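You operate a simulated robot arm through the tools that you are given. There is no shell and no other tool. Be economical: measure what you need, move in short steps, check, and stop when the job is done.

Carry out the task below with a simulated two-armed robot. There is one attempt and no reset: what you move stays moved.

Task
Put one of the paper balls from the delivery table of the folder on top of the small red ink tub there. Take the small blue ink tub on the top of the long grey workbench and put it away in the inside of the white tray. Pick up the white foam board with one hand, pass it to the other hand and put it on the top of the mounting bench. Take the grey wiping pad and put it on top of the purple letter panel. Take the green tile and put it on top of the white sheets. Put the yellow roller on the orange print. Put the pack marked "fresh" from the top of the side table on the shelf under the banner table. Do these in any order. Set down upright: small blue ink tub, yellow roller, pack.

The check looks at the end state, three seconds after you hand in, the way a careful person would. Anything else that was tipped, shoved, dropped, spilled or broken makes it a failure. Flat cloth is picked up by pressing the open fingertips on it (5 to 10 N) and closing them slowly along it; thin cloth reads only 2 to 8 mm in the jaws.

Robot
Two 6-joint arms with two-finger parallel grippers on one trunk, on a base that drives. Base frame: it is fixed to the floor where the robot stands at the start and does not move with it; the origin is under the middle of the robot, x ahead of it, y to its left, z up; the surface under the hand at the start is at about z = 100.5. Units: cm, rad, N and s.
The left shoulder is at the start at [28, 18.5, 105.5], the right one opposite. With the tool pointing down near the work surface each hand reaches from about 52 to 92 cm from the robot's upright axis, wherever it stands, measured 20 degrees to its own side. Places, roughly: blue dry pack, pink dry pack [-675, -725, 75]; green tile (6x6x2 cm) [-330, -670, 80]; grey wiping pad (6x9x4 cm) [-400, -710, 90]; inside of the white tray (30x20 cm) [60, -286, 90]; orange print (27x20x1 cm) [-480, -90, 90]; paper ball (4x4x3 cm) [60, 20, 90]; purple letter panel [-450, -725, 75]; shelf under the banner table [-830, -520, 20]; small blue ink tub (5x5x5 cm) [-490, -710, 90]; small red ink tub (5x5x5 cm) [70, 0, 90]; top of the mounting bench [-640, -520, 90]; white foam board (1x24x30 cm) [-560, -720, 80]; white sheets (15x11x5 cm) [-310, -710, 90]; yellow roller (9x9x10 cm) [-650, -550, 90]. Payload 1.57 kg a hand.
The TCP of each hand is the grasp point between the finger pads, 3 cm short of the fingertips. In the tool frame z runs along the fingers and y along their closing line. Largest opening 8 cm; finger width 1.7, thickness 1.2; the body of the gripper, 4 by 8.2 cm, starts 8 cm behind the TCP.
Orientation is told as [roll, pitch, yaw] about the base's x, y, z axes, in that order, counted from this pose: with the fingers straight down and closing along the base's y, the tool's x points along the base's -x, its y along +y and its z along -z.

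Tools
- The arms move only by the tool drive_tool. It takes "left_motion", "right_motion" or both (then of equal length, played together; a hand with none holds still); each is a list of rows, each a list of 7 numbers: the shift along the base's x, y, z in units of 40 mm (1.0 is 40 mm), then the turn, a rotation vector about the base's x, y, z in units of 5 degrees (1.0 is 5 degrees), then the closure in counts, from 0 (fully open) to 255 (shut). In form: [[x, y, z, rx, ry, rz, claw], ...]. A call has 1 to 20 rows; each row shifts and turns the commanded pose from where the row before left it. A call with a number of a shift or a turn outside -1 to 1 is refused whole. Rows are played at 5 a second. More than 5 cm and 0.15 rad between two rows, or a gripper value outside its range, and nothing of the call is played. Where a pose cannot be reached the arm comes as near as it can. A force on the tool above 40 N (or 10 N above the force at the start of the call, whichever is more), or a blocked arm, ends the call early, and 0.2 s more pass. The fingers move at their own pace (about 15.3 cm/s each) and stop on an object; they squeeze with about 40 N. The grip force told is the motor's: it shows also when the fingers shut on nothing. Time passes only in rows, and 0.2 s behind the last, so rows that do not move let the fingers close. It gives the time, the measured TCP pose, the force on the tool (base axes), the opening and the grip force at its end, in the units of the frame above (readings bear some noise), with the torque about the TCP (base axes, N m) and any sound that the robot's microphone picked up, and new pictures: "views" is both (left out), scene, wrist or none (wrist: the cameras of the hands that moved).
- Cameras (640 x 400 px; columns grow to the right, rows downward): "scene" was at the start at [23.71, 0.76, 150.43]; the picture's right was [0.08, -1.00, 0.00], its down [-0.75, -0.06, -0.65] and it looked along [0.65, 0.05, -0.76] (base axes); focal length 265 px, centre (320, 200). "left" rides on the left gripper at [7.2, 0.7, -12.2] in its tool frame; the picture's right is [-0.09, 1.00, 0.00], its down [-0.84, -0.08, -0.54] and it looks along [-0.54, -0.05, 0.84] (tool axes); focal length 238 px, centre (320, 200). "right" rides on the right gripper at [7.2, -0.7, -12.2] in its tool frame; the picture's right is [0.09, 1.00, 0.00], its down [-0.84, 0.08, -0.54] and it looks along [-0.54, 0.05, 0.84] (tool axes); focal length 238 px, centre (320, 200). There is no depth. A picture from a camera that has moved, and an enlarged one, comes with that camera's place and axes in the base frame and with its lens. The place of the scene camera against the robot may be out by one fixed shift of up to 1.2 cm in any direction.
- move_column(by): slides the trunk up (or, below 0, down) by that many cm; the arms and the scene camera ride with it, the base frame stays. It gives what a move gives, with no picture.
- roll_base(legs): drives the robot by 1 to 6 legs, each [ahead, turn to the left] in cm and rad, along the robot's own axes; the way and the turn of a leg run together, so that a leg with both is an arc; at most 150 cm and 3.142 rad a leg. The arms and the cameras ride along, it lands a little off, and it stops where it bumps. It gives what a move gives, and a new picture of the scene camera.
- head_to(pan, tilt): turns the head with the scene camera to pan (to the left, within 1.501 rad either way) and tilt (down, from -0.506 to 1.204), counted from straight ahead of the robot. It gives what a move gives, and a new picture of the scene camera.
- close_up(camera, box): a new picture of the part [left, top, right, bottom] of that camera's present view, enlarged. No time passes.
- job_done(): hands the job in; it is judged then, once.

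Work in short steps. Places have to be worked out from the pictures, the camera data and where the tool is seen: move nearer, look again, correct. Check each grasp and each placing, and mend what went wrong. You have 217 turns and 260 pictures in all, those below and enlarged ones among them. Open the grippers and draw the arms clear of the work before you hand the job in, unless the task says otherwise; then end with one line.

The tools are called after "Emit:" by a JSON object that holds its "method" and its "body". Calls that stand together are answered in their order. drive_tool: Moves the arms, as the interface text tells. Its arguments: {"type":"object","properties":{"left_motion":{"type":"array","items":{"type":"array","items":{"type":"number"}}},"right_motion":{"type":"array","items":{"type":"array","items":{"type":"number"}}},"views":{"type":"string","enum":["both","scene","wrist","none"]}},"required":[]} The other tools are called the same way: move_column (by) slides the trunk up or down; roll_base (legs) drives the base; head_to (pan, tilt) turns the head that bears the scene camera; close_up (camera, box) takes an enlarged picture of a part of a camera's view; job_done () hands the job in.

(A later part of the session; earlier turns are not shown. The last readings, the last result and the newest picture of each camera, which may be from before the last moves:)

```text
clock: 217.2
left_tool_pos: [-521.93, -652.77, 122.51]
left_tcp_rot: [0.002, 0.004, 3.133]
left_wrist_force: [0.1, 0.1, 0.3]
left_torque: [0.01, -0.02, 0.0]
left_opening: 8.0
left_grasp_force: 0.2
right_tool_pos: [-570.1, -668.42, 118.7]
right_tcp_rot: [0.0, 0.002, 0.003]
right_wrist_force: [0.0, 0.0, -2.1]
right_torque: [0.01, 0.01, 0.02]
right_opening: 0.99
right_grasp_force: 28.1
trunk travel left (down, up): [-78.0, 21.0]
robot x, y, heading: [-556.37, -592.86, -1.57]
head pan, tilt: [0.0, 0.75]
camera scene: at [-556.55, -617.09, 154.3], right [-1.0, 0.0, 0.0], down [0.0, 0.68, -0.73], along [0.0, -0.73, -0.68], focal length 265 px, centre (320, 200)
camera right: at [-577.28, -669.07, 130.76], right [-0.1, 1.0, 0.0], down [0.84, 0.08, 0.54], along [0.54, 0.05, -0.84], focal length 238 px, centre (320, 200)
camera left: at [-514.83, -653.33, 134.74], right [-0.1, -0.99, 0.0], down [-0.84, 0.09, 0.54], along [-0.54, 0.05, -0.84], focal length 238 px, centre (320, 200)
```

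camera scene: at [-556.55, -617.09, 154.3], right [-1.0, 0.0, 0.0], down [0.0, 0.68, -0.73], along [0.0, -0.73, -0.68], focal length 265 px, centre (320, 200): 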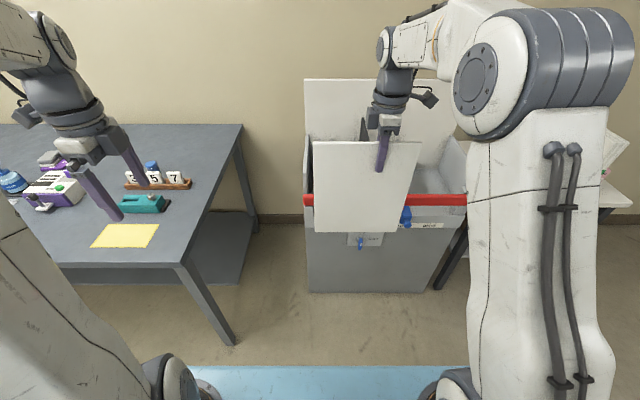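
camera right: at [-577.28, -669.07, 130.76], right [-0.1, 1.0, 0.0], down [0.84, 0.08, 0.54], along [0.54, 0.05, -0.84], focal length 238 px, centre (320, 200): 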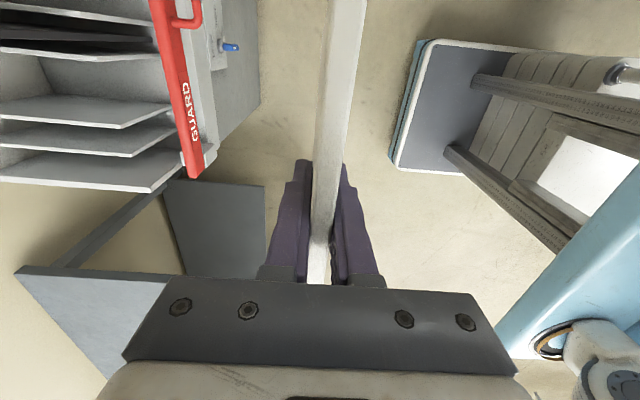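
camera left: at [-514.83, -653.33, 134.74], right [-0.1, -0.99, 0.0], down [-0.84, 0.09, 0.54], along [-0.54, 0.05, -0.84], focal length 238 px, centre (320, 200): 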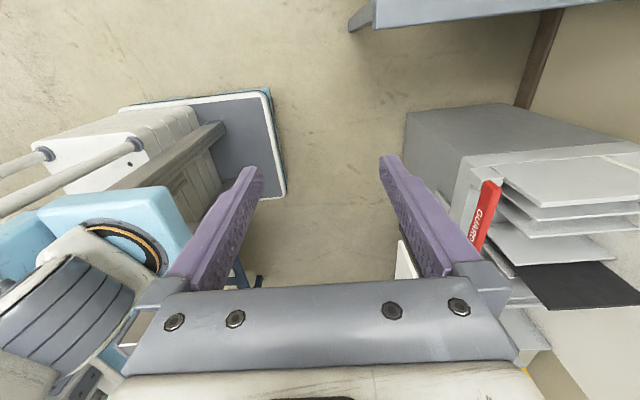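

The board faces me, spanning x -578.5 to -555 at y=-668.4. I'm bringing the left hand above its left end.

Emit:
{"method": "drive_tool", "body": {"left_motion": [[0, 0, 0.9, 0, 0, 0, 0], [0, 0, 0.9, 0, 0, 0, 0], [-0.885, -0.39, 0, 0, 0, 0, 0], [-0.885, -0.39, 0, 0, 0, 0, 0], [-0.885, -0.39, 0, 0, 0, 0, 0], [-0.885, -0.39, 0, 0, 0, 0, 0], [-0.885, -0.39, 0, 0, 0, 0, 0], [-0.885, -0.39, 0, 0, 0, 0, 0], [-0.885, -0.39, 0, 0, 0, 0, 0], [-0.885, -0.39, 0, 0, 0, 0, 0], [-0.885, -0.39, 0, 0, 0, 0, 0], [-0.885, -0.39, 0, 0, 0, 0, 0], [0, 0, 0, 0, 0, 0, 0]], "views": "both"}}

```text
clock: 220.0
left_tool_pos: [-557.43, -668.32, 129.71]
left_tcp_rot: [-0.001, 0.001, 3.134]
left_wrist_force: [0.8, 0.3, 0.6]
left_torque: [0.06, -0.02, 0.03]
left_opening: 8.01
left_grasp_force: 0.0
right_tool_pos: [-570.06, -668.55, 118.64]
right_tcp_rot: [0.001, 0.001, 0.002]
right_wrist_force: [-0.4, 0.0, -1.5]
right_torque: [0.03, 0.0, 0.01]
right_opening: 0.93
right_grasp_force: 28.2
trunk travel left (down, up): [-78.0, 21.0]
robot x, y, heading: [-556.57, -592.87, -1.569]
head pan, tilt: [0.0, 0.75]
camera scene: at [-556.58, -617.13, 154.29], right [-1.0, 0.0, 0.0], down [0.0, 0.68, -0.73], along [0.0, -0.73, -0.68], focal length 265 px, centre (320, 200)
camera left: at [-550.28, -668.9, 141.92], right [-0.1, -1.0, 0.0], down [-0.84, 0.08, 0.54], along [-0.54, 0.05, -0.84], focal length 238 px, centre (320, 200)
```

scene: 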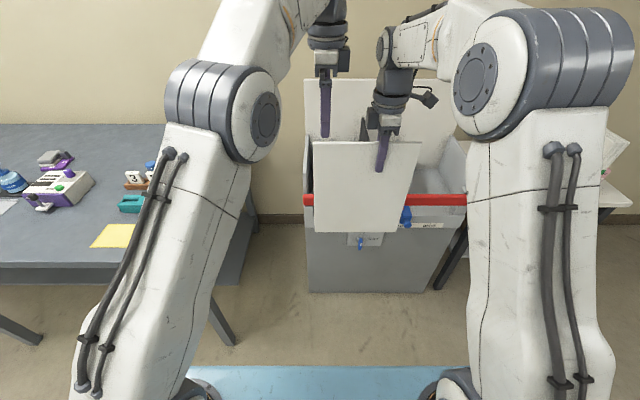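
left: 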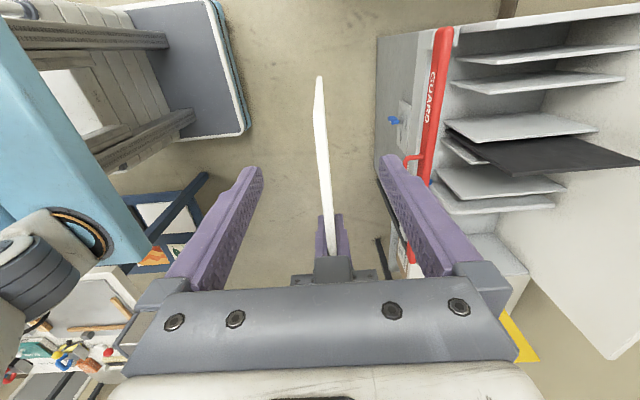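

Aligned: the board is centred between the left fingers with about 5 cm overlap. I'm descending and closing the left hand.

Emit:
{"method": "drive_tool", "body": {"left_motion": [[0, 0, -0.7, 0, 0, 0, 0], [0, 0, -0.7, 0, 0, 0, 0], [0, 0, -0.7, 0, 0, 0, 0], [0, -0.04, -0.55, 0, 0, 0, 0], [0, 0, 0, 0, 0, 0, 80], [0, 0, 0, 0, 0, 0, 140], [0, 0, 0, 0, 0, 0, 190], [0, 0, 0, 0, 0, 0, 230], [0, 0, 0, 0, 0, 0, 255], [0, 0, 0, 0, 0, 0, 255]], "views": "wrist"}}

```text
clock: 222.2
left_tool_pos: [-557.46, -668.48, 119.15]
left_tcp_rot: [0.002, 0.001, 3.135]
left_wrist_force: [0.5, 2.5, 0.4]
left_torque: [0.1, 0.07, -0.01]
left_opening: 0.96
left_grasp_force: 28.3
right_tool_pos: [-569.96, -668.49, 118.75]
right_tcp_rot: [0.0, 0.002, 0.002]
right_wrist_force: [-0.4, -2.6, -0.9]
right_torque: [-0.09, 0.0, -0.29]
right_opening: 0.96
right_grasp_force: 28.0
trunk travel left (down, up): [-78.0, 21.0]
robot x, y, heading: [-556.75, -592.48, -1.566]
head pan, tilt: [0.0, 0.75]
camera left: at [-550.26, -669.14, 131.38], right [-0.1, -0.99, 0.0], down [-0.84, 0.08, 0.54], along [-0.54, 0.05, -0.84], focal length 238 px, centre (320, 200)
```

left: 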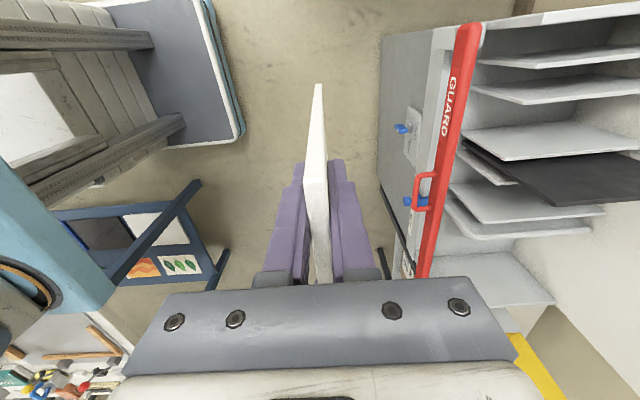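

Both hands hold the board. I'll open the right hand slowly and lift it clear upward, then to the right.

Emit:
{"method": "drive_tool", "body": {"right_motion": [[0, 0, 0, 0, 0, 0, 220], [0, 0, 0, 0, 0, 0, 180], [0, 0, 0, 0, 0, 0, 120], [0, 0, 0, 0, 0, 0, 60], [0, 0, 0, 0, 0, 0, 0], [0, 0, 0.7, 0, 0, 0, 0], [0, 0, 0.9, 0, 0, 0, 0], [-0.3, 0, 0.9, 0, 0, 0, 0], [-0.8, 0, 0, 0, 0, 0, 0], [-0.9, 0, 0, 0, 0, 0, 0], [-0.9, 0, 0, 0, 0, 0, 0], [-0.9, 0, 0, 0, 0, 0, 0], [-0.9, 0, 0, 0, 0, 0, 0], [0, 0, 0, 0, 0, 0, 0]], "views": "scene"}}

```text
clock: 225.2
left_tool_pos: [-557.36, -668.48, 119.21]
left_tcp_rot: [0.005, 0.001, 3.134]
left_wrist_force: [-1.0, 0.2, 0.7]
left_torque: [0.01, -0.1, 0.01]
left_opening: 0.97
left_grasp_force: 28.0
right_tool_pos: [-589.03, -668.34, 128.76]
right_tcp_rot: [0.001, 0.001, 0.004]
right_wrist_force: [0.3, 0.3, -0.7]
right_torque: [0.01, -0.02, 0.01]
right_opening: 7.97
right_grasp_force: 0.0
trunk travel left (down, up): [-78.0, 21.0]
robot x, y, heading: [-556.62, -593.11, -1.57]
head pan, tilt: [0.0, 0.75]
camera scene: at [-556.58, -617.1, 154.3], right [-1.0, 0.0, 0.0], down [0.0, 0.68, -0.73], along [0.0, -0.73, -0.68], focal length 265 px, centre (320, 200)
```

scene: 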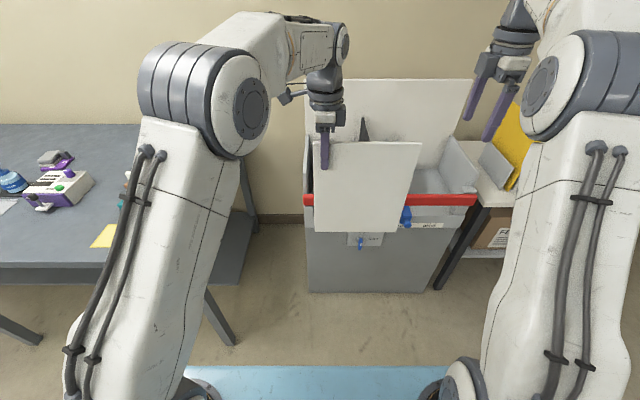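

The handover succeeded; the left hand holds the board alone. I'm driving to face the mounting bench's free right side, ending around (-522,-473) facing -x.

Emit:
{"method": "roll_base", "body": {"legs": [[0, -0.281], [-125, 0], [0, -1.285]]}}

```text
clock: 235.5
left_tool_pos: [-596.42, -472.33, 119.17]
left_tcp_rot: [0.003, 0.003, 1.55]
left_wrist_force: [0.1, 0.1, -0.5]
left_torque: [-0.14, 0.01, 0.05]
left_opening: 0.97
left_grasp_force: 28.4
right_tool_pos: [-595.88, -440.61, 128.69]
right_tcp_rot: [-0.001, 0.003, -1.581]
right_wrist_force: [-0.3, -1.1, 0.4]
right_torque: [-0.01, 0.01, -0.01]
right_opening: 8.0
right_grasp_force: 0.1
trunk travel left (down, up): [-78.0, 21.0]
robot x, y, heading: [-520.76, -473.99, 3.126]
head pan, tilt: [0.0, 0.75]
camera scene: at [-545.21, -473.7, 154.3], right [0.01, 1.0, 0.0], down [0.68, -0.01, -0.73], along [-0.73, 0.01, -0.68], focal length 265 px, centre (320, 200)
```

scene: 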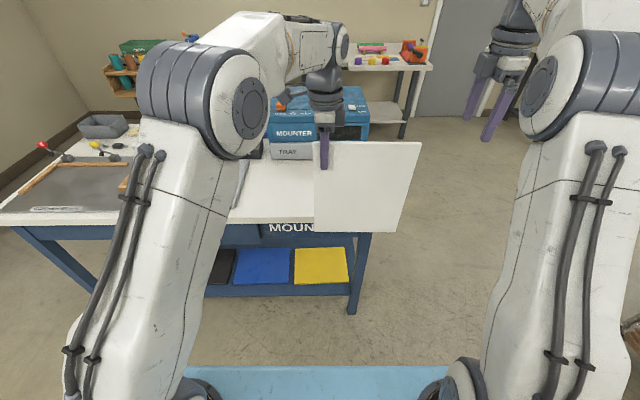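

The free area spans y from -501 to -448. I'll pitch the left hand up about y while shifting left, first by 40°.

Emit:
{"method": "drive_tool", "body": {"left_motion": [[0, -0.3, 0.2, 0, 1, 0, 255], [0, -0.3, 0.2, 0, 1, 0, 255], [0, -0.3, 0, 0, 1, 0, 255], [0, -0.3, 0, 0, 1, 0, 255], [0, -0.3, 0, 0, 1, 0, 255], [0, -0.3, 0, 0, 1, 0, 255], [0, -0.3, 0, 0, 1, 0, 255], [0, -0.3, 0, 0, 1, 0, 255], [0, 0, 0, 0, 0, 0, 255]], "views": "scene"}}

```text
clock: 237.5
left_tool_pos: [-596.55, -481.88, 120.74]
left_tcp_rot: [0.702, 0.014, 1.557]
left_wrist_force: [-0.3, 0.9, -0.9]
left_torque: [-0.13, -0.08, 0.0]
left_opening: 0.97
left_grasp_force: 28.1
right_tool_pos: [-595.97, -440.56, 128.66]
right_tcp_rot: [0.0, 0.002, -1.58]
right_wrist_force: [-0.1, -0.5, 0.1]
right_torque: [0.0, 0.0, 0.02]
right_opening: 8.0
right_grasp_force: 0.0
trunk travel left (down, up): [-78.0, 21.0]
robot x, y, heading: [-520.76, -474.07, 3.129]
head pan, tilt: [0.0, 0.75]
camera scene: at [-545.2, -473.71, 154.3], right [0.01, 1.0, 0.0], down [0.68, -0.01, -0.73], along [-0.73, 0.01, -0.68], focal length 265 px, centre (320, 200)
```

scene: 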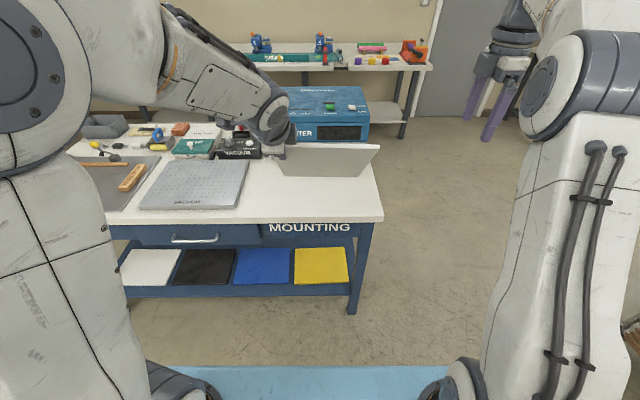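

The bench top is at z≈85 with its front edge at x≈-608.5. I'm continuing the pitch to about 80°.

Emit:
{"method": "drive_tool", "body": {"left_motion": [[0, 0, 0, 0, 1, 0, 255], [0, 0, 0, 0, 1, 0, 255], [0, 0, 0, 0, 1, 0, 255], [0, 0, -0.2, 0, 1, 0, 255], [0, 0, -0.2, 0, 1, 0, 255], [0, 0, -0.3, 0, 1, 0, 255], [0, 0, -0.3, 0, 1, 0, 255], [0, 0, -0.3, 0, 1, 0, 255], [0, 0, 0, 0, 0, 0, 255]], "views": "scene"}}

```text
clock: 239.5
left_tool_pos: [-596.5, -481.88, 115.37]
left_tcp_rot: [1.397, 0.02, 1.569]
left_wrist_force: [-0.5, 0.1, -2.1]
left_torque: [-0.11, -0.14, 0.04]
left_opening: 0.97
left_grasp_force: 27.7
right_tool_pos: [-595.91, -440.61, 128.69]
right_tcp_rot: [0.0, 0.003, -1.583]
right_wrist_force: [0.8, 1.0, 0.6]
right_torque: [0.02, 0.0, 0.02]
right_opening: 8.01
right_grasp_force: 0.0
trunk travel left (down, up): [-78.0, 21.0]
robot x, y, heading: [-520.91, -474.09, 3.126]
head pan, tilt: [0.0, 0.75]
camera scene: at [-545.23, -473.69, 154.29], right [0.01, 1.0, 0.0], down [0.68, -0.01, -0.73], along [-0.73, 0.01, -0.68], focal length 265 px, centre (320, 200)
```

scene: 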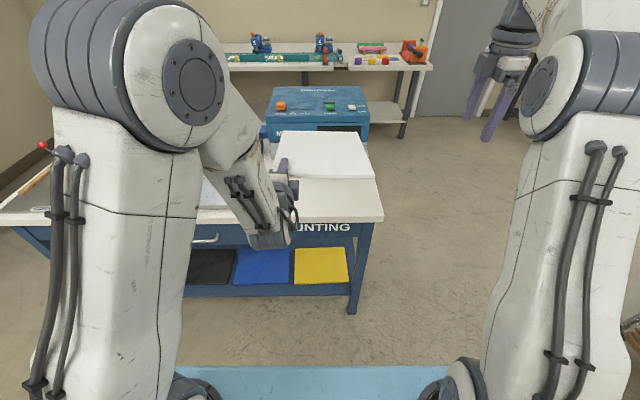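

The board is nearly level, spanning y from -484 to -460.6. I'll drive forward 19 cm, then lower with the trunk.

Emit:
{"method": "roll_base", "body": {"legs": [[19, 0]]}}

Emit:
{"method": "move_column", "body": {"by": -22}}

Emit:
{"method": "head_to", "body": {"pan": 0, "tilt": 0.75}}

```text
clock: 241.1
left_tool_pos: [-615.6, -481.88, 115.54]
left_tcp_rot: [1.399, 0.022, 1.57]
left_wrist_force: [0.0, -0.3, -1.3]
left_torque: [-0.11, -0.18, -0.04]
left_opening: 0.98
left_grasp_force: 27.4
right_tool_pos: [-614.89, -440.49, 128.67]
right_tcp_rot: [0.001, 0.002, -1.581]
right_wrist_force: [0.3, -0.2, -0.2]
right_torque: [0.01, 0.03, 0.0]
right_opening: 7.99
right_grasp_force: 0.0
trunk travel left (down, up): [-78.0, 21.0]
robot x, y, heading: [-540.09, -473.96, 3.131]
head pan, tilt: [0.0, 0.75]
camera scene: at [-564.18, -473.52, 154.3], right [0.01, 1.0, 0.0], down [0.68, -0.01, -0.73], along [-0.73, 0.01, -0.68], focal length 265 px, centre (320, 200)
```

scene: 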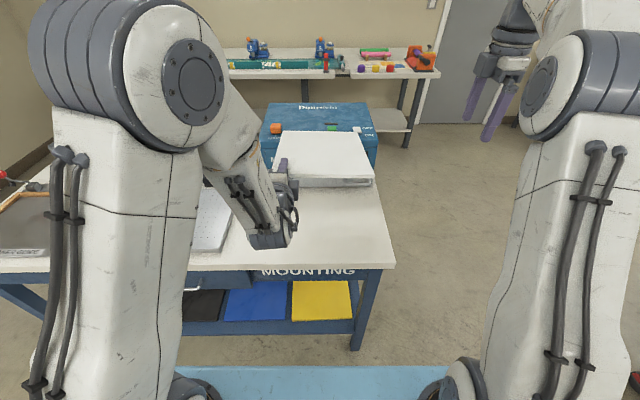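

```text
clock: 243.4
left_tool_pos: [-615.44, -481.7, 93.55]
left_tcp_rot: [1.4, 0.021, 1.57]
left_wrist_force: [-0.8, -1.0, 2.5]
left_torque: [0.57, 0.95, 0.38]
left_opening: 1.2
left_grasp_force: 29.3
right_tool_pos: [-614.91, -440.68, 106.84]
right_tcp_rot: [0.001, 0.002, -1.582]
right_wrist_force: [-0.1, -0.7, 0.1]
right_torque: [-0.01, 0.0, 0.01]
right_opening: 8.01
right_grasp_force: 0.0
trunk travel left (down, up): [-56.0, 43.0]
robot x, y, heading: [-539.39, -473.96, 3.126]
head pan, tilt: [0.0, 0.75]
```

```text
clock: 244.0
left_tool_pos: [-615.5, -481.73, 93.49]
left_tcp_rot: [1.397, 0.021, 1.57]
left_wrist_force: [-1.0, -1.1, 2.9]
left_torque: [0.53, 0.85, 0.44]
left_opening: 1.23
left_grasp_force: 29.1
right_tool_pos: [-615.0, -440.45, 106.68]
right_tcp_rot: [0.0, 0.001, -1.58]
right_wrist_force: [-0.3, 0.0, 0.0]
right_torque: [0.03, 0.01, -0.02]
right_opening: 7.99
right_grasp_force: 0.1
trunk travel left (down, up): [-56.0, 43.0]
robot x, y, heading: [-539.74, -473.52, 3.126]
head pan, tilt: [0.0, 0.75]
camera scene: at [-564.2, -473.53, 132.3], right [0.01, 1.0, 0.0], down [0.68, -0.01, -0.73], along [-0.73, 0.01, -0.68], focal length 265 px, centre (320, 200)
```

scene: 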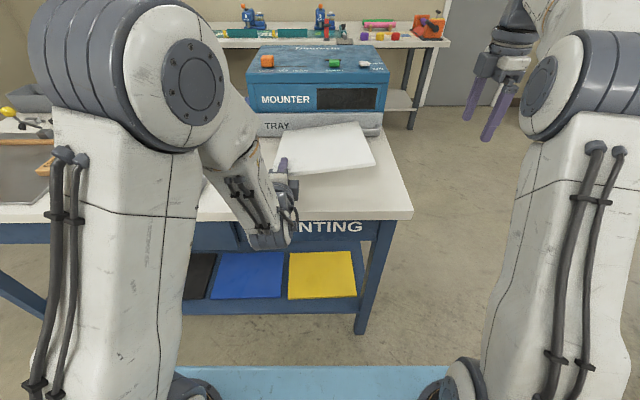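

Emit:
{"method": "close_up", "body": {"camera": "scene", "box": [230, 80, 410, 220]}}

Emit:
{"method": "close_up", "body": {"camera": "left", "box": [0, 0, 640, 400]}}

```text
2.86 times, centred on (320, 150) of scene
camera zoom: at [-564.2, -473.53, 132.3], right [0.01, 1.0, 0.0], down [0.68, -0.01, -0.73], along [-0.73, 0.01, -0.68], focal length 757 px, centre (320, 343)
```

zoom: 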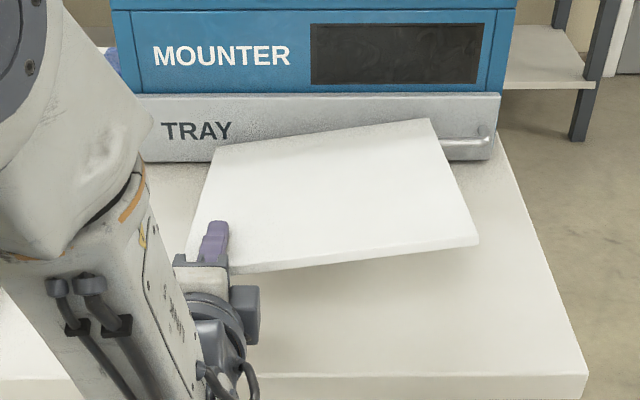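

```text
1.00 times, centred on (320, 200) of left (not enlarged: the box is as wide or as high as the picture)
camera zoom: at [-603.65, -488.85, 96.42], right [-0.17, 0.11, 0.98], down [0.55, 0.84, 0.0], along [-0.82, 0.54, -0.2], focal length 238 px, centre (320, 200)
```

zoom: 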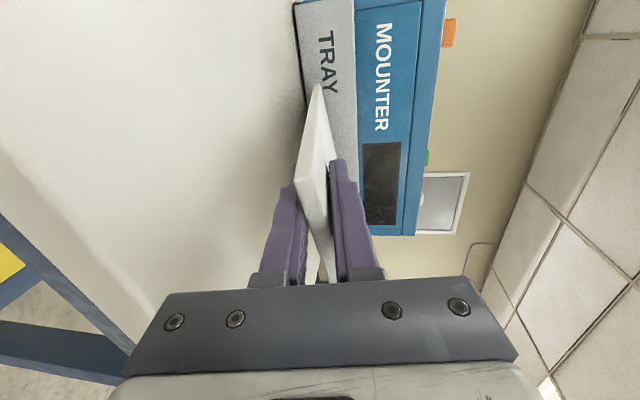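

The board's far right corner hit the tray handle and tilted in the grip. I'll lift 5 cm, move back and left, and look.

Emit:
{"method": "move_column", "body": {"by": 6}}

Emit:
{"method": "drive_tool", "body": {"left_motion": [[0.5, 0, 0, 0, 0, 0, 255], [0.3, -0.7, 0, 0, 0, 0, 255], [0, -0.7, 0, 0, 0, 0, 255], [0, 0, 0, 0, 0, 0, 255]], "views": "both"}}

```text
clock: 245.0
left_tool_pos: [-615.5, -481.73, 99.51]
left_tcp_rot: [1.396, 0.021, 1.57]
left_wrist_force: [-0.1, 1.0, -0.9]
left_torque: [-0.14, -0.13, 0.02]
left_opening: 0.95
left_grasp_force: 28.1
right_tool_pos: [-614.88, -440.47, 112.67]
right_tcp_rot: [0.0, 0.002, -1.582]
right_wrist_force: [-0.3, -0.5, 0.2]
right_torque: [0.04, -0.01, -0.02]
right_opening: 8.0
right_grasp_force: 0.0
trunk travel left (down, up): [-62.0, 37.0]
robot x, y, heading: [-540.27, -474.3, 3.132]
head pan, tilt: [0.0, 0.75]
```

```text
clock: 246.0
left_tool_pos: [-614.15, -485.87, 99.53]
left_tcp_rot: [1.399, 0.024, 1.572]
left_wrist_force: [0.0, -0.1, -1.1]
left_torque: [-0.1, -0.1, -0.01]
left_opening: 0.94
left_grasp_force: 27.8
left hand out of reach, approached as far as the arm can: row 2, 3
right_tool_pos: [-614.96, -440.42, 112.67]
right_tcp_rot: [0.0, 0.0, -1.581]
right_wrist_force: [0.4, -0.6, -0.1]
right_torque: [0.02, -0.04, -0.03]
right_opening: 7.98
right_grasp_force: 0.1
trunk travel left (down, up): [-62.0, 37.0]
robot x, y, heading: [-539.95, -473.71, 3.133]
head pan, tilt: [0.0, 0.75]
camera scene: at [-564.21, -473.52, 138.3], right [0.01, 1.0, 0.0], down [0.68, -0.01, -0.73], along [-0.73, 0.01, -0.68], focal length 265 px, centre (320, 200)
camera left: at [-602.32, -492.84, 102.37], right [-0.17, 0.11, 0.98], down [0.55, 0.84, 0.0], along [-0.82, 0.53, -0.21], focal length 238 px, centre (320, 200)
```

scene: 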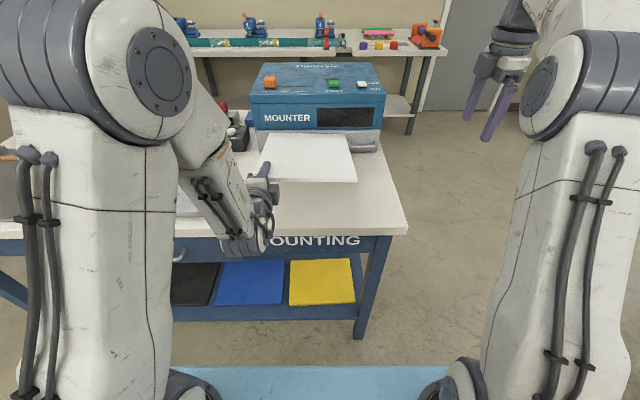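
left: 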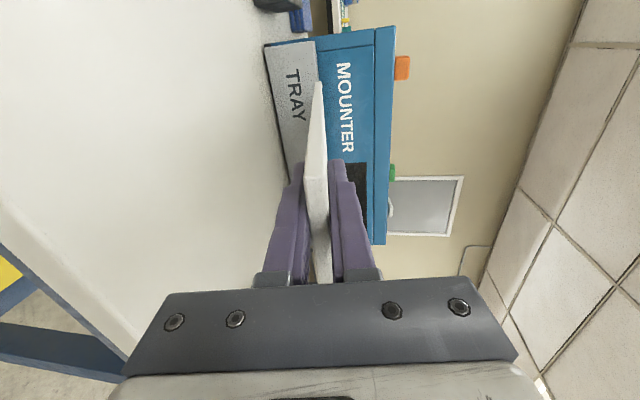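

The grip is flush again and the board clears the handle sideways. I'll back 2 cm and lower again.

Emit:
{"method": "roll_base", "body": {"legs": [[-2, 0]]}}

Emit:
{"method": "move_column", "body": {"by": -8.5}}

Emit:
{"method": "close_up", "body": {"camera": "scene", "box": [230, 80, 410, 220]}}

```text
clock: 246.8
left_tool_pos: [-612.26, -485.8, 99.44]
left_tcp_rot: [1.399, 0.024, 1.573]
left_wrist_force: [0.0, 0.6, -1.5]
left_torque: [-0.13, -0.15, 0.01]
left_opening: 0.96
left_grasp_force: 27.1
right_tool_pos: [-612.94, -440.5, 112.8]
right_tcp_rot: [0.001, 0.002, -1.583]
right_wrist_force: [0.3, -0.5, 0.7]
right_torque: [0.0, -0.04, 0.03]
right_opening: 7.99
right_grasp_force: 0.1
trunk travel left (down, up): [-62.0, 37.0]
robot x, y, heading: [-537.53, -473.88, 3.131]
head pan, tilt: [0.0, 0.75]
camera scene: at [-562.28, -473.54, 138.29], right [0.01, 1.0, 0.0], down [0.68, -0.01, -0.73], along [-0.73, 0.01, -0.68], focal length 265 px, centre (320, 200)
```

scene: 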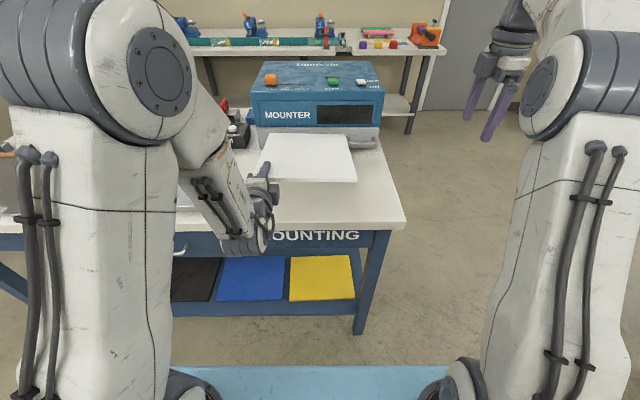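

```text
clock: 248.0
left_tool_pos: [-612.18, -485.82, 91.03]
left_tcp_rot: [1.401, 0.02, 1.572]
left_wrist_force: [-0.4, -0.1, 1.4]
left_torque: [0.45, 0.57, 0.02]
left_opening: 0.96
left_grasp_force: 27.2
right_tool_pos: [-613.02, -440.58, 104.23]
right_tcp_rot: [0.001, 0.0, -1.583]
right_wrist_force: [-0.1, -0.7, -0.3]
right_torque: [0.01, -0.04, 0.01]
right_opening: 8.0
right_grasp_force: 0.0
trunk travel left (down, up): [-53.5, 45.5]
robot x, y, heading: [-537.7, -473.82, 3.129]
head pan, tilt: [0.0, 0.75]
```

```text
2.86 times, centred on (320, 150) of scene
camera zoom: at [-562.24, -473.54, 129.81], right [0.01, 1.0, 0.0], down [0.68, -0.01, -0.73], along [-0.73, 0.01, -0.68], focal length 757 px, centre (320, 343)
```

zoom: 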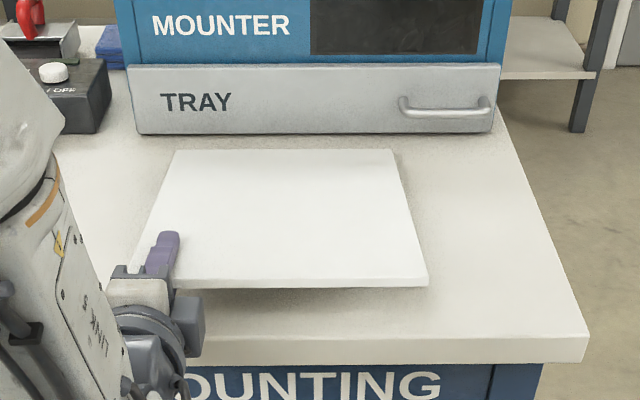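

The far edge just touches the bench top. I'm levelling the pitch while lowering the near edge.

Emit:
{"method": "drive_tool", "body": {"left_motion": [[0, 0, -0.24, 0, 0.5, 0, 255], [0, 0, -0.24, 0, 0.5, 0, 255], [0, 0, -0.22, 0, 0.5, 0, 255], [0, 0, -0.2, 0, 0.4, 0, 255], [0, 0, 0, 0, 0, 0, 255]], "views": "wrist"}}

```text
clock: 249.3
left_tool_pos: [-612.27, -485.67, 88.08]
left_tcp_rot: [1.587, 0.017, 1.58]
left_wrist_force: [5.6, -0.6, 15.3]
left_torque: [0.08, -0.86, -0.08]
left_opening: 0.91
left_grasp_force: 28.1
right_tool_pos: [-612.85, -440.48, 104.24]
right_tcp_rot: [0.0, 0.004, -1.579]
right_wrist_force: [0.4, -0.5, 0.0]
right_torque: [0.01, 0.02, 0.02]
right_opening: 8.0
right_grasp_force: 0.1
trunk travel left (down, up): [-53.5, 45.5]
robot x, y, heading: [-537.67, -474.03, 3.13]
head pan, tilt: [0.0, 0.75]
stopped in row 5 (left hand): the force on the tool passed its limit at 41 N (the readings are from after the stop); the commanded pose is now the measured one
camera left: at [-600.03, -492.72, 88.62], right [0.02, 0.11, 0.99], down [0.53, 0.84, -0.1], along [-0.85, 0.53, -0.05], focal length 238 px, centre (320, 200)
```

left: 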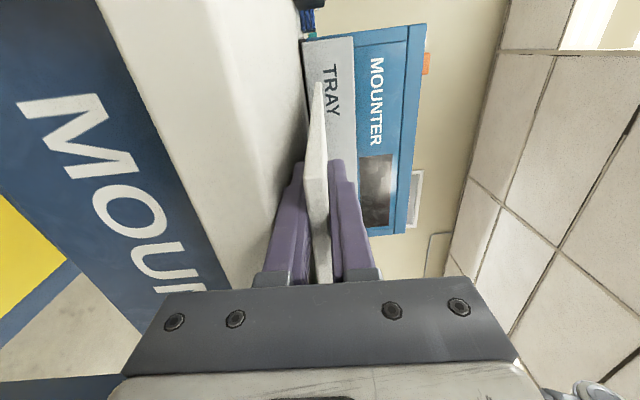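

The lower finger touches the bench (z≈86.3). I'll ease up slightly and open by about 1.2 cm, then check.

Emit:
{"method": "drive_tool", "body": {"left_motion": [[0, 0, 0.12, 0, -0.5, 0, 255], [0, 0, 0, 0, 0, 0, 215], [0, 0, 0, 0, 0, 0, 195], [0, 0, 0, 0, 0, 0, 180], [0, 0, 0, 0, 0, 0, 180]], "views": "both"}}

```text
clock: 250.5
left_tool_pos: [-612.29, -485.66, 88.23]
left_tcp_rot: [1.538, 0.019, 1.58]
left_wrist_force: [-1.2, 0.2, 6.9]
left_torque: [0.08, -0.06, -0.03]
left_opening: 1.7
left_grasp_force: 0.0
right_tool_pos: [-612.96, -440.49, 104.24]
right_tcp_rot: [0.0, 0.002, -1.581]
right_wrist_force: [-0.3, 0.4, -0.2]
right_torque: [0.0, 0.02, 0.01]
right_opening: 7.99
right_grasp_force: 0.0
trunk travel left (down, up): [-53.5, 45.5]
robot x, y, heading: [-538.04, -474.01, 3.128]
head pan, tilt: [0.0, 0.75]
camera scene: at [-562.22, -473.54, 129.81], right [0.01, 1.0, 0.0], down [0.68, -0.01, -0.73], along [-0.73, 0.01, -0.68], focal length 265 px, centre (320, 200)
camera left: at [-600.09, -492.72, 89.54], right [-0.03, 0.11, 0.99], down [0.54, 0.84, -0.07], along [-0.84, 0.53, -0.09], focal length 238 px, centre (320, 200)
```

scene: 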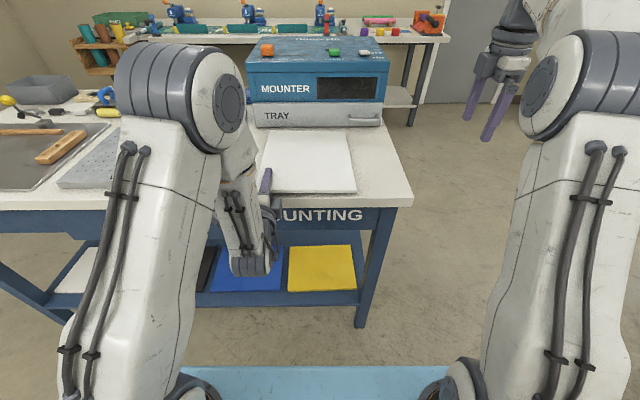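
left: 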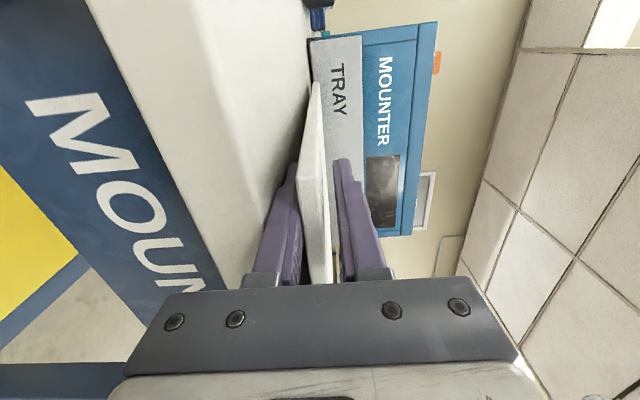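

The board is resting. I'll ease 1 mm up and slide the fingers out by backing the base.

Emit:
{"method": "drive_tool", "body": {"left_motion": [[0, 0, 0.03, 0, 0, 0, 180], [0, 0, 0, 0, 0, 0, 176]], "views": "none"}}

Emit:
{"method": "roll_base", "body": {"legs": [[-20, 0]]}}

```text
clock: 251.1
left_tool_pos: [-612.21, -485.71, 88.39]
left_tcp_rot: [1.535, 0.019, 1.581]
left_wrist_force: [-3.5, 0.4, 6.1]
left_torque: [0.05, 0.03, 0.05]
left_opening: 1.92
left_grasp_force: 0.0
right_tool_pos: [-612.95, -440.54, 104.28]
right_tcp_rot: [0.001, 0.002, -1.58]
right_wrist_force: [0.2, 0.2, 0.4]
right_torque: [0.02, 0.0, -0.02]
right_opening: 7.98
right_grasp_force: 0.1
trunk travel left (down, up): [-53.5, 45.5]
robot x, y, heading: [-537.69, -474.05, 3.136]
head pan, tilt: [0.0, 0.75]
```

```text
clock: 252.7
left_tool_pos: [-592.44, -485.93, 88.52]
left_tcp_rot: [1.535, 0.017, 1.582]
left_wrist_force: [0.3, -0.2, -1.8]
left_torque: [0.01, 0.02, -0.01]
left_opening: 2.55
left_grasp_force: 0.2
right_tool_pos: [-593.01, -440.74, 104.29]
right_tcp_rot: [0.001, 0.002, -1.579]
right_wrist_force: [0.0, -0.1, -0.4]
right_torque: [0.0, 0.04, -0.01]
right_opening: 7.99
right_grasp_force: 0.1
trunk travel left (down, up): [-53.5, 45.5]
robot x, y, heading: [-517.86, -473.95, 3.134]
head pan, tilt: [0.0, 0.75]
camera scene: at [-542.37, -473.76, 129.79], right [0.01, 1.0, 0.0], down [0.68, -0.01, -0.73], along [-0.73, 0.01, -0.68], focal length 265 px, centre (320, 200)
```

scene: 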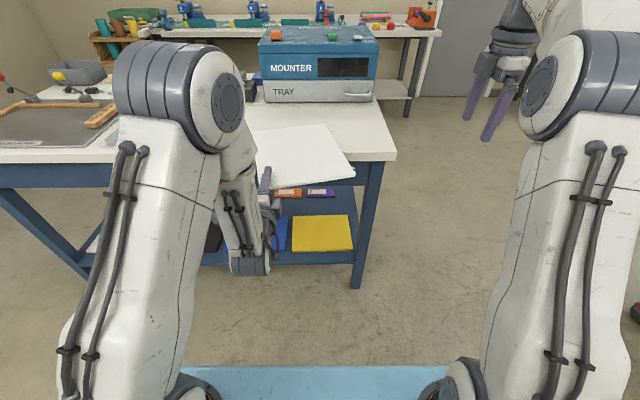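

The board got dragged back and overhangs. I'll look closely before correcting.

Emit:
{"method": "close_up", "body": {"camera": "scene", "box": [220, 100, 400, 220]}}

Emit:
{"method": "close_up", "body": {"camera": "left", "box": [0, 0, 640, 400]}}

```text
3.33 times, centred on (310, 160) of scene
camera zoom: at [-542.37, -473.76, 129.79], right [0.01, 1.0, 0.0], down [0.68, -0.01, -0.73], along [-0.73, 0.01, -0.68], focal length 883 px, centre (353, 333)
```

zoom: 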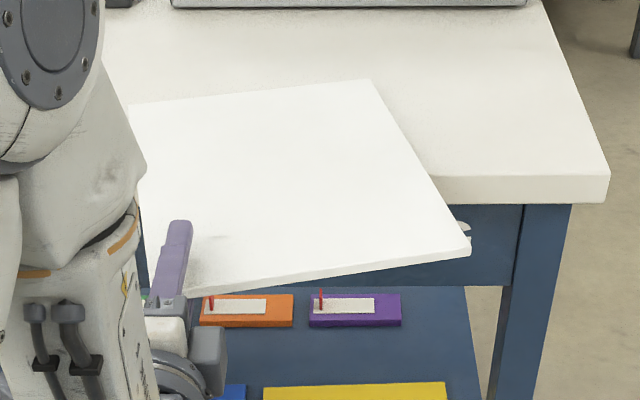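

```text
1.00 times, centred on (320, 200) of left (not enlarged: the box is as wide or as high as the picture)
camera zoom: at [-580.18, -492.99, 89.63], right [-0.04, 0.11, 0.99], down [0.54, 0.84, -0.07], along [-0.84, 0.53, -0.09], focal length 238 px, centre (320, 200)
```

zoom: 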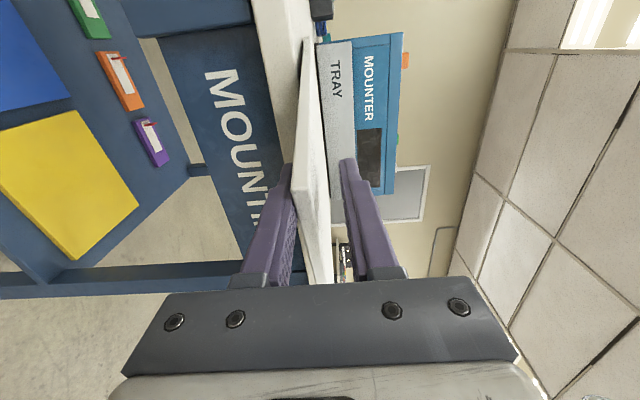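

The fingers dragged it, so I'll re-grip and drive forward 18 cm to restore it. Then I'll hold it down with the right hand while withdrawing the left.

Emit:
{"method": "drive_tool", "body": {"left_motion": [[0, 0, 0, 0, 0, 0, 220], [0, 0, 0, 0, 0, 0, 255], [0, 0, 0.05, 0, 0, 0, 255], [0, 0, 0, 0, 0, 0, 255]], "views": "none"}}

Emit:
{"method": "roll_base", "body": {"legs": [[18, 0]]}}

Emit:
{"method": "close_up", "body": {"camera": "scene", "box": [220, 80, 420, 220]}}

```text
clock: 253.7
left_tool_pos: [-592.26, -485.94, 88.65]
left_tcp_rot: [1.536, 0.018, 1.58]
left_wrist_force: [0.3, 0.1, -1.2]
left_torque: [-0.05, -0.18, 0.02]
left_opening: 0.95
left_grasp_force: 28.3
right_tool_pos: [-593.16, -440.83, 104.28]
right_tcp_rot: [-0.001, 0.001, -1.579]
right_wrist_force: [-0.7, 0.2, 0.2]
right_torque: [-0.01, 0.01, 0.03]
right_opening: 7.99
right_grasp_force: 0.0
trunk travel left (down, up): [-53.5, 45.5]
robot x, y, heading: [-518.0, -473.91, 3.134]
head pan, tilt: [0.0, 0.75]
```

```text
clock: 255.2
left_tool_pos: [-610.14, -485.99, 88.68]
left_tcp_rot: [1.536, 0.019, 1.582]
left_wrist_force: [0.1, -0.5, 0.1]
left_torque: [-0.06, -0.19, -0.02]
left_opening: 0.97
left_grasp_force: 27.5
right_tool_pos: [-610.96, -440.88, 104.25]
right_tcp_rot: [0.0, 0.001, -1.576]
right_wrist_force: [0.9, 0.5, 0.1]
right_torque: [0.01, -0.04, -0.01]
right_opening: 8.01
right_grasp_force: 0.1
trunk travel left (down, up): [-53.5, 45.5]
robot x, y, heading: [-536.19, -473.72, 3.133]
head pan, tilt: [0.0, 0.75]
camera scene: at [-560.15, -473.7, 129.8], right [0.01, 1.0, 0.0], down [0.68, 0.0, -0.73], along [-0.73, 0.0, -0.68], focal length 265 px, centre (320, 200)
```

scene: 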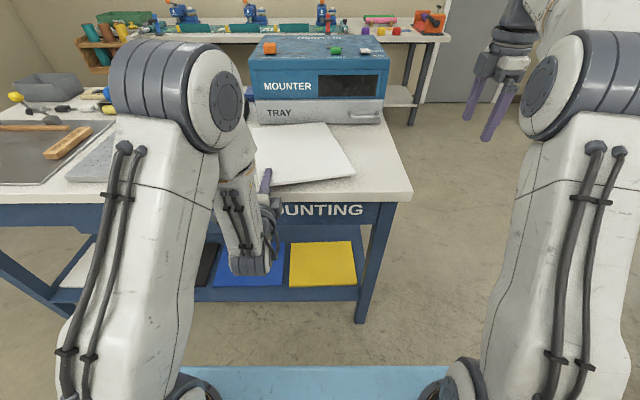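

```text
2.86 times, centred on (320, 150) of scene
camera zoom: at [-560.15, -473.7, 129.8], right [0.01, 1.0, 0.0], down [0.68, 0.0, -0.73], along [-0.73, 0.0, -0.68], focal length 757 px, centre (320, 343)
```

zoom: 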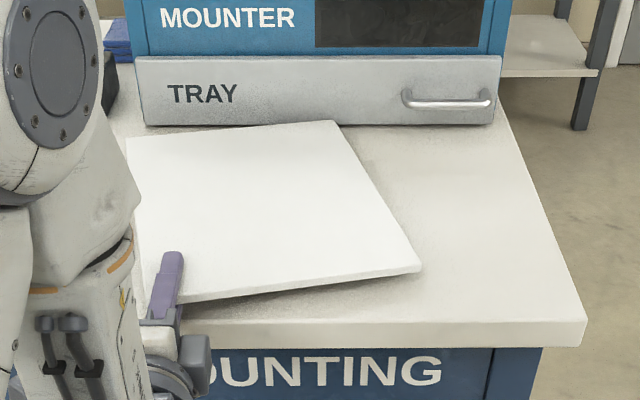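

The board is back on top, rotated by about 10°. I'm bringing the closed right hand over the board to hold it down.

Emit:
{"method": "drive_tool", "body": {"right_motion": [[-0.25, -0.92, -0.1, 0, 0, 0, 255], [-0.25, -0.92, -0.1, 0, 0, 0, 255], [-0.25, -0.92, -0.1, 0, 0, 0, 255], [-0.25, -0.92, -0.1, 0, 0, 0, 255], [-0.25, -0.92, -0.2, 0, 0, 0, 255], [-0.25, -0.92, -0.2, 0, 0, 0, 255], [-0.25, -0.92, -0.3, 0, 0, 0, 255], [-0.25, -0.92, -0.3, 0, 0, 0, 255], [-0.25, -0.92, -0.3, 0, 0, 0, 255], [0, 0, 0, 0, 0, 0, 255]], "views": "both"}}

```text
clock: 257.4
left_tool_pos: [-610.03, -486.1, 88.57]
left_tcp_rot: [1.536, 0.019, 1.584]
left_wrist_force: [0.6, 0.7, -1.6]
left_torque: [-0.07, -0.15, 0.03]
left_opening: 0.95
left_grasp_force: 28.4
right_tool_pos: [-617.61, -473.36, 96.86]
right_tcp_rot: [0.001, 0.002, -1.579]
right_wrist_force: [0.8, -0.2, -0.3]
right_torque: [0.01, -0.03, -0.03]
right_opening: 0.0
right_grasp_force: 21.2
right hand out of reach, approached as far as the arm can: row 8, 9
trunk travel left (down, up): [-53.5, 45.5]
robot x, y, heading: [-535.65, -473.81, 3.132]
head pan, tilt: [0.0, 0.75]
camera scene: at [-560.16, -473.7, 129.8], right [0.01, 1.0, 0.0], down [0.68, 0.0, -0.73], along [-0.73, 0.0, -0.68], focal length 265 px, centre (320, 200)
camera right: at [-618.26, -466.14, 109.04], right [1.0, 0.09, 0.0], down [0.07, -0.84, 0.54], along [0.05, -0.54, -0.84], focal length 238 px, centre (320, 200)
```

scene: 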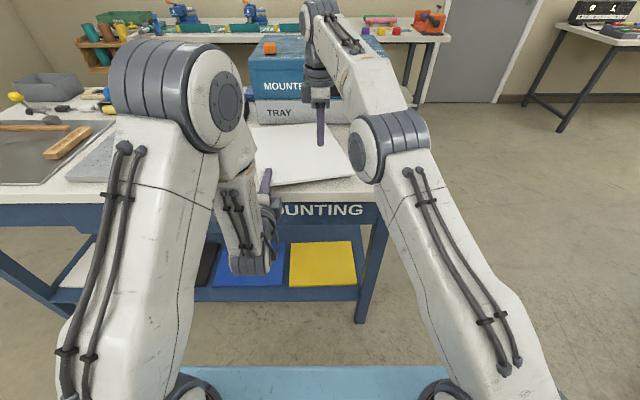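
right: 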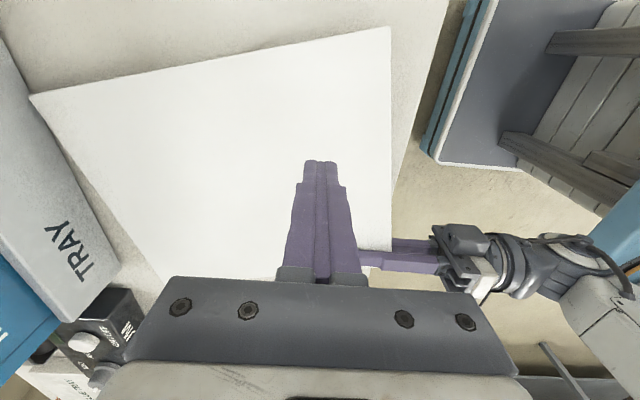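

The right fingertips are over the board near its front edge. I'm pressing down gently.

Emit:
{"method": "drive_tool", "body": {"right_motion": [[0, 0, -0.6, 0, 0, 0, 255], [0, 0, -0.6, 0, 0, 0, 255], [0, 0, -0.2, 0, 0, 0, 255], [0, 0, 0, 0, 0, 0, 255]], "views": "none"}}

```text
clock: 258.4
left_tool_pos: [-610.17, -486.13, 88.56]
left_tcp_rot: [1.535, 0.018, 1.583]
left_wrist_force: [-1.4, 0.6, -4.7]
left_torque: [-0.54, -0.45, 0.23]
left_opening: 0.96
left_grasp_force: 27.6
right_tool_pos: [-617.59, -473.25, 91.37]
right_tcp_rot: [-0.002, 0.002, -1.576]
right_wrist_force: [2.6, -0.5, 4.1]
right_torque: [-0.09, -0.12, 0.03]
right_opening: 0.0
right_grasp_force: 20.8
trunk travel left (down, up): [-53.5, 45.5]
robot x, y, heading: [-535.8, -474.0, 3.133]
head pan, tilt: [0.0, 0.75]
```

Contact made (4 N). Now I'm opening the left fingers, pressing a bit more with the right, and withdrawing the left along +x.

Emit:
{"method": "drive_tool", "body": {"left_motion": [[0, 0, 0, 0, 0, 0, 215], [0, 0, 0, 0, 0, 0, 195], [0, 0, 0, 0, 0, 0, 178], [0, 0, 0, 0, 0, 0, 170], [0.3, 0, 0, 0, 0, 0, 170], [0.4, 0, 0, 0, 0, 0, 170], [0.4, 0, 0, 0, 0, 0, 170], [0.4, 0, 0, 0, 0, 0, 170], [0.4, 0, 0, 0, 0, 0, 170], [0, 0, 0, 0, 0, 0, 170]], "right_motion": [[0, 0, -0.08, 0, 0, 0, 255], [0, 0, -0.08, 0, 0, 0, 255], [0, 0, -0.08, 0, 0, 0, 255], [0, 0, -0.04, 0, 0, 0, 255], [0, 0, 0, 0, 0, 0, 255], [0, 0, 0, 0, 0, 0, 255], [0, 0, 0, 0, 0, 0, 255], [0, 0, 0, 0, 0, 0, 255], [0, 0, 0, 0, 0, 0, 255], [0, 0, 0, 0, 0, 0, 255]], "views": "both"}}

```text
clock: 260.6
left_tool_pos: [-609.33, -484.95, 88.02]
left_tcp_rot: [1.539, 0.02, 1.587]
left_wrist_force: [3.7, -16.3, 13.7]
left_torque: [-0.22, 0.78, 0.24]
left_opening: 1.51
left_grasp_force: 0.2
left hand out of reach, approached as far as the arm can: row 5, 6, 7, 8, 9
right_tool_pos: [-617.65, -473.39, 90.45]
right_tcp_rot: [-0.006, 0.002, -1.578]
right_wrist_force: [-2.0, 7.5, 27.0]
right_torque: [0.01, 0.0, 0.01]
right_opening: 0.01
right_grasp_force: 21.1
trunk travel left (down, up): [-53.5, 45.5]
robot x, y, heading: [-535.9, -474.12, 3.139]
head pan, tilt: [0.0, 0.75]
camera scene: at [-559.98, -473.74, 129.84], right [0.01, 1.0, 0.0], down [0.68, 0.0, -0.73], along [-0.73, 0.0, -0.68], focal length 265 px, centre (320, 200)
camera right: at [-618.22, -466.14, 102.63], right [1.0, 0.09, -0.01], down [0.08, -0.84, 0.54], along [0.04, -0.54, -0.84], focal length 238 px, centre (320, 200)
camera left: at [-597.04, -491.96, 89.17], right [-0.03, 0.11, 0.99], down [0.53, 0.84, -0.08], along [-0.85, 0.52, -0.09], focal length 238 px, centre (320, 200)
```

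scene: 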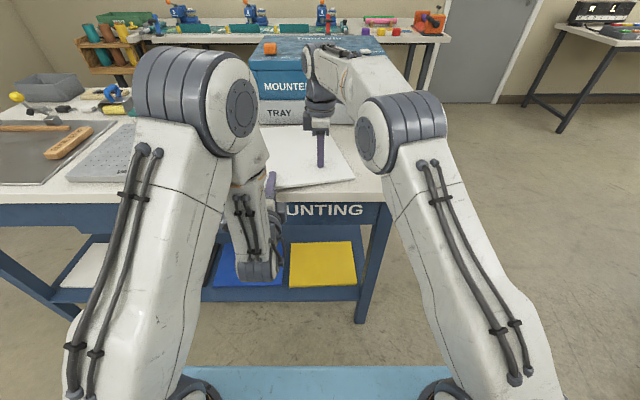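
right: 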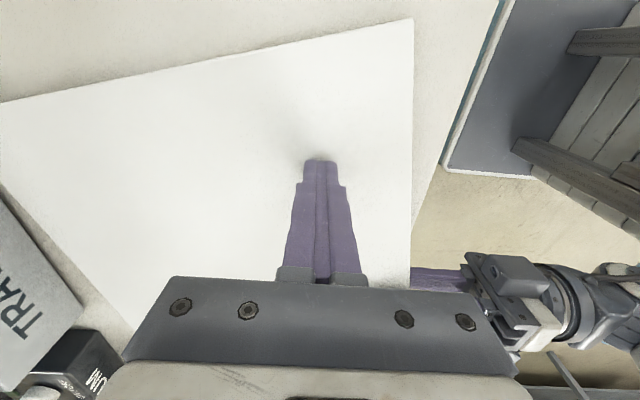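
left: 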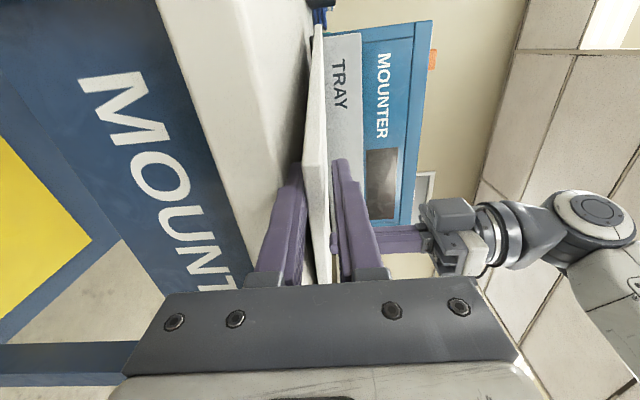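

The board is pressed flat, but the left arm can't fold further back. I'll cancel that command and slide the left fingers out sideways (-y) instead, holding the board with the right hand.

Emit:
{"method": "drive_tool", "body": {"left_motion": [[-0.6, 0, 0, 0, 0, 0, 165], [-0.6, 0, 0, 0, 0, 0, 165], [-0.5, 0, 0, 0, 0, 0, 165], [0, -0.4, 0, 0, 0, 0, 165], [0, -0.4, 0, 0, 0, 0, 165], [0, -0.4, 0, 0, 0, 0, 165], [0, -0.4, 0, 0, 0, 0, 165], [0, -0.4, 0, 0, 0, 0, 165], [0, 0, 0, 0, 0, 0, 165]], "views": "both"}}

```text
clock: 260.8
left_tool_pos: [-609.34, -484.97, 88.0]
left_tcp_rot: [1.536, 0.021, 1.584]
left_wrist_force: [21.1, -1.1, 15.4]
left_torque: [0.16, -0.04, -0.2]
left_opening: 1.52
left_grasp_force: 0.1
right_tool_pos: [-617.69, -473.31, 90.41]
right_tcp_rot: [-0.009, 0.002, -1.576]
right_wrist_force: [1.8, 1.2, 6.7]
right_torque: [-0.04, -0.09, 0.01]
right_opening: 0.0
right_grasp_force: 21.1
trunk travel left (down, up): [-53.5, 45.5]
robot x, y, heading: [-536.09, -474.04, 3.134]
head pan, tilt: [0.0, 0.75]
stopped in row 1 (left hand): the force on the tool passed its limit at 57 N (the readings are from after the stop); the commanded pose is now the measured one
camera scene: at [-559.94, -473.71, 129.79], right [0.01, 1.0, 0.0], down [0.68, 0.0, -0.73], along [-0.73, 0.0, -0.68], focal length 265 px, centre (320, 200)
camera left: at [-597.2, -491.93, 89.19], right [-0.03, 0.11, 0.99], down [0.53, 0.84, -0.08], along [-0.85, 0.53, -0.09], focal length 238 px, centre (320, 200)
```

scene: 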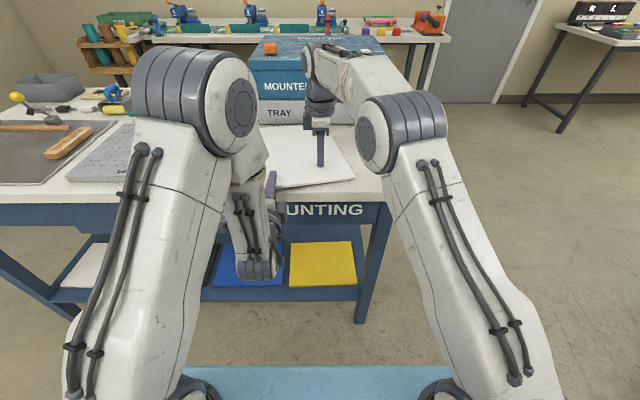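
left: 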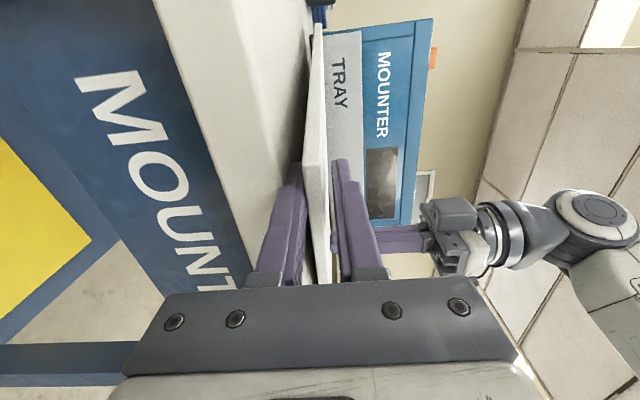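

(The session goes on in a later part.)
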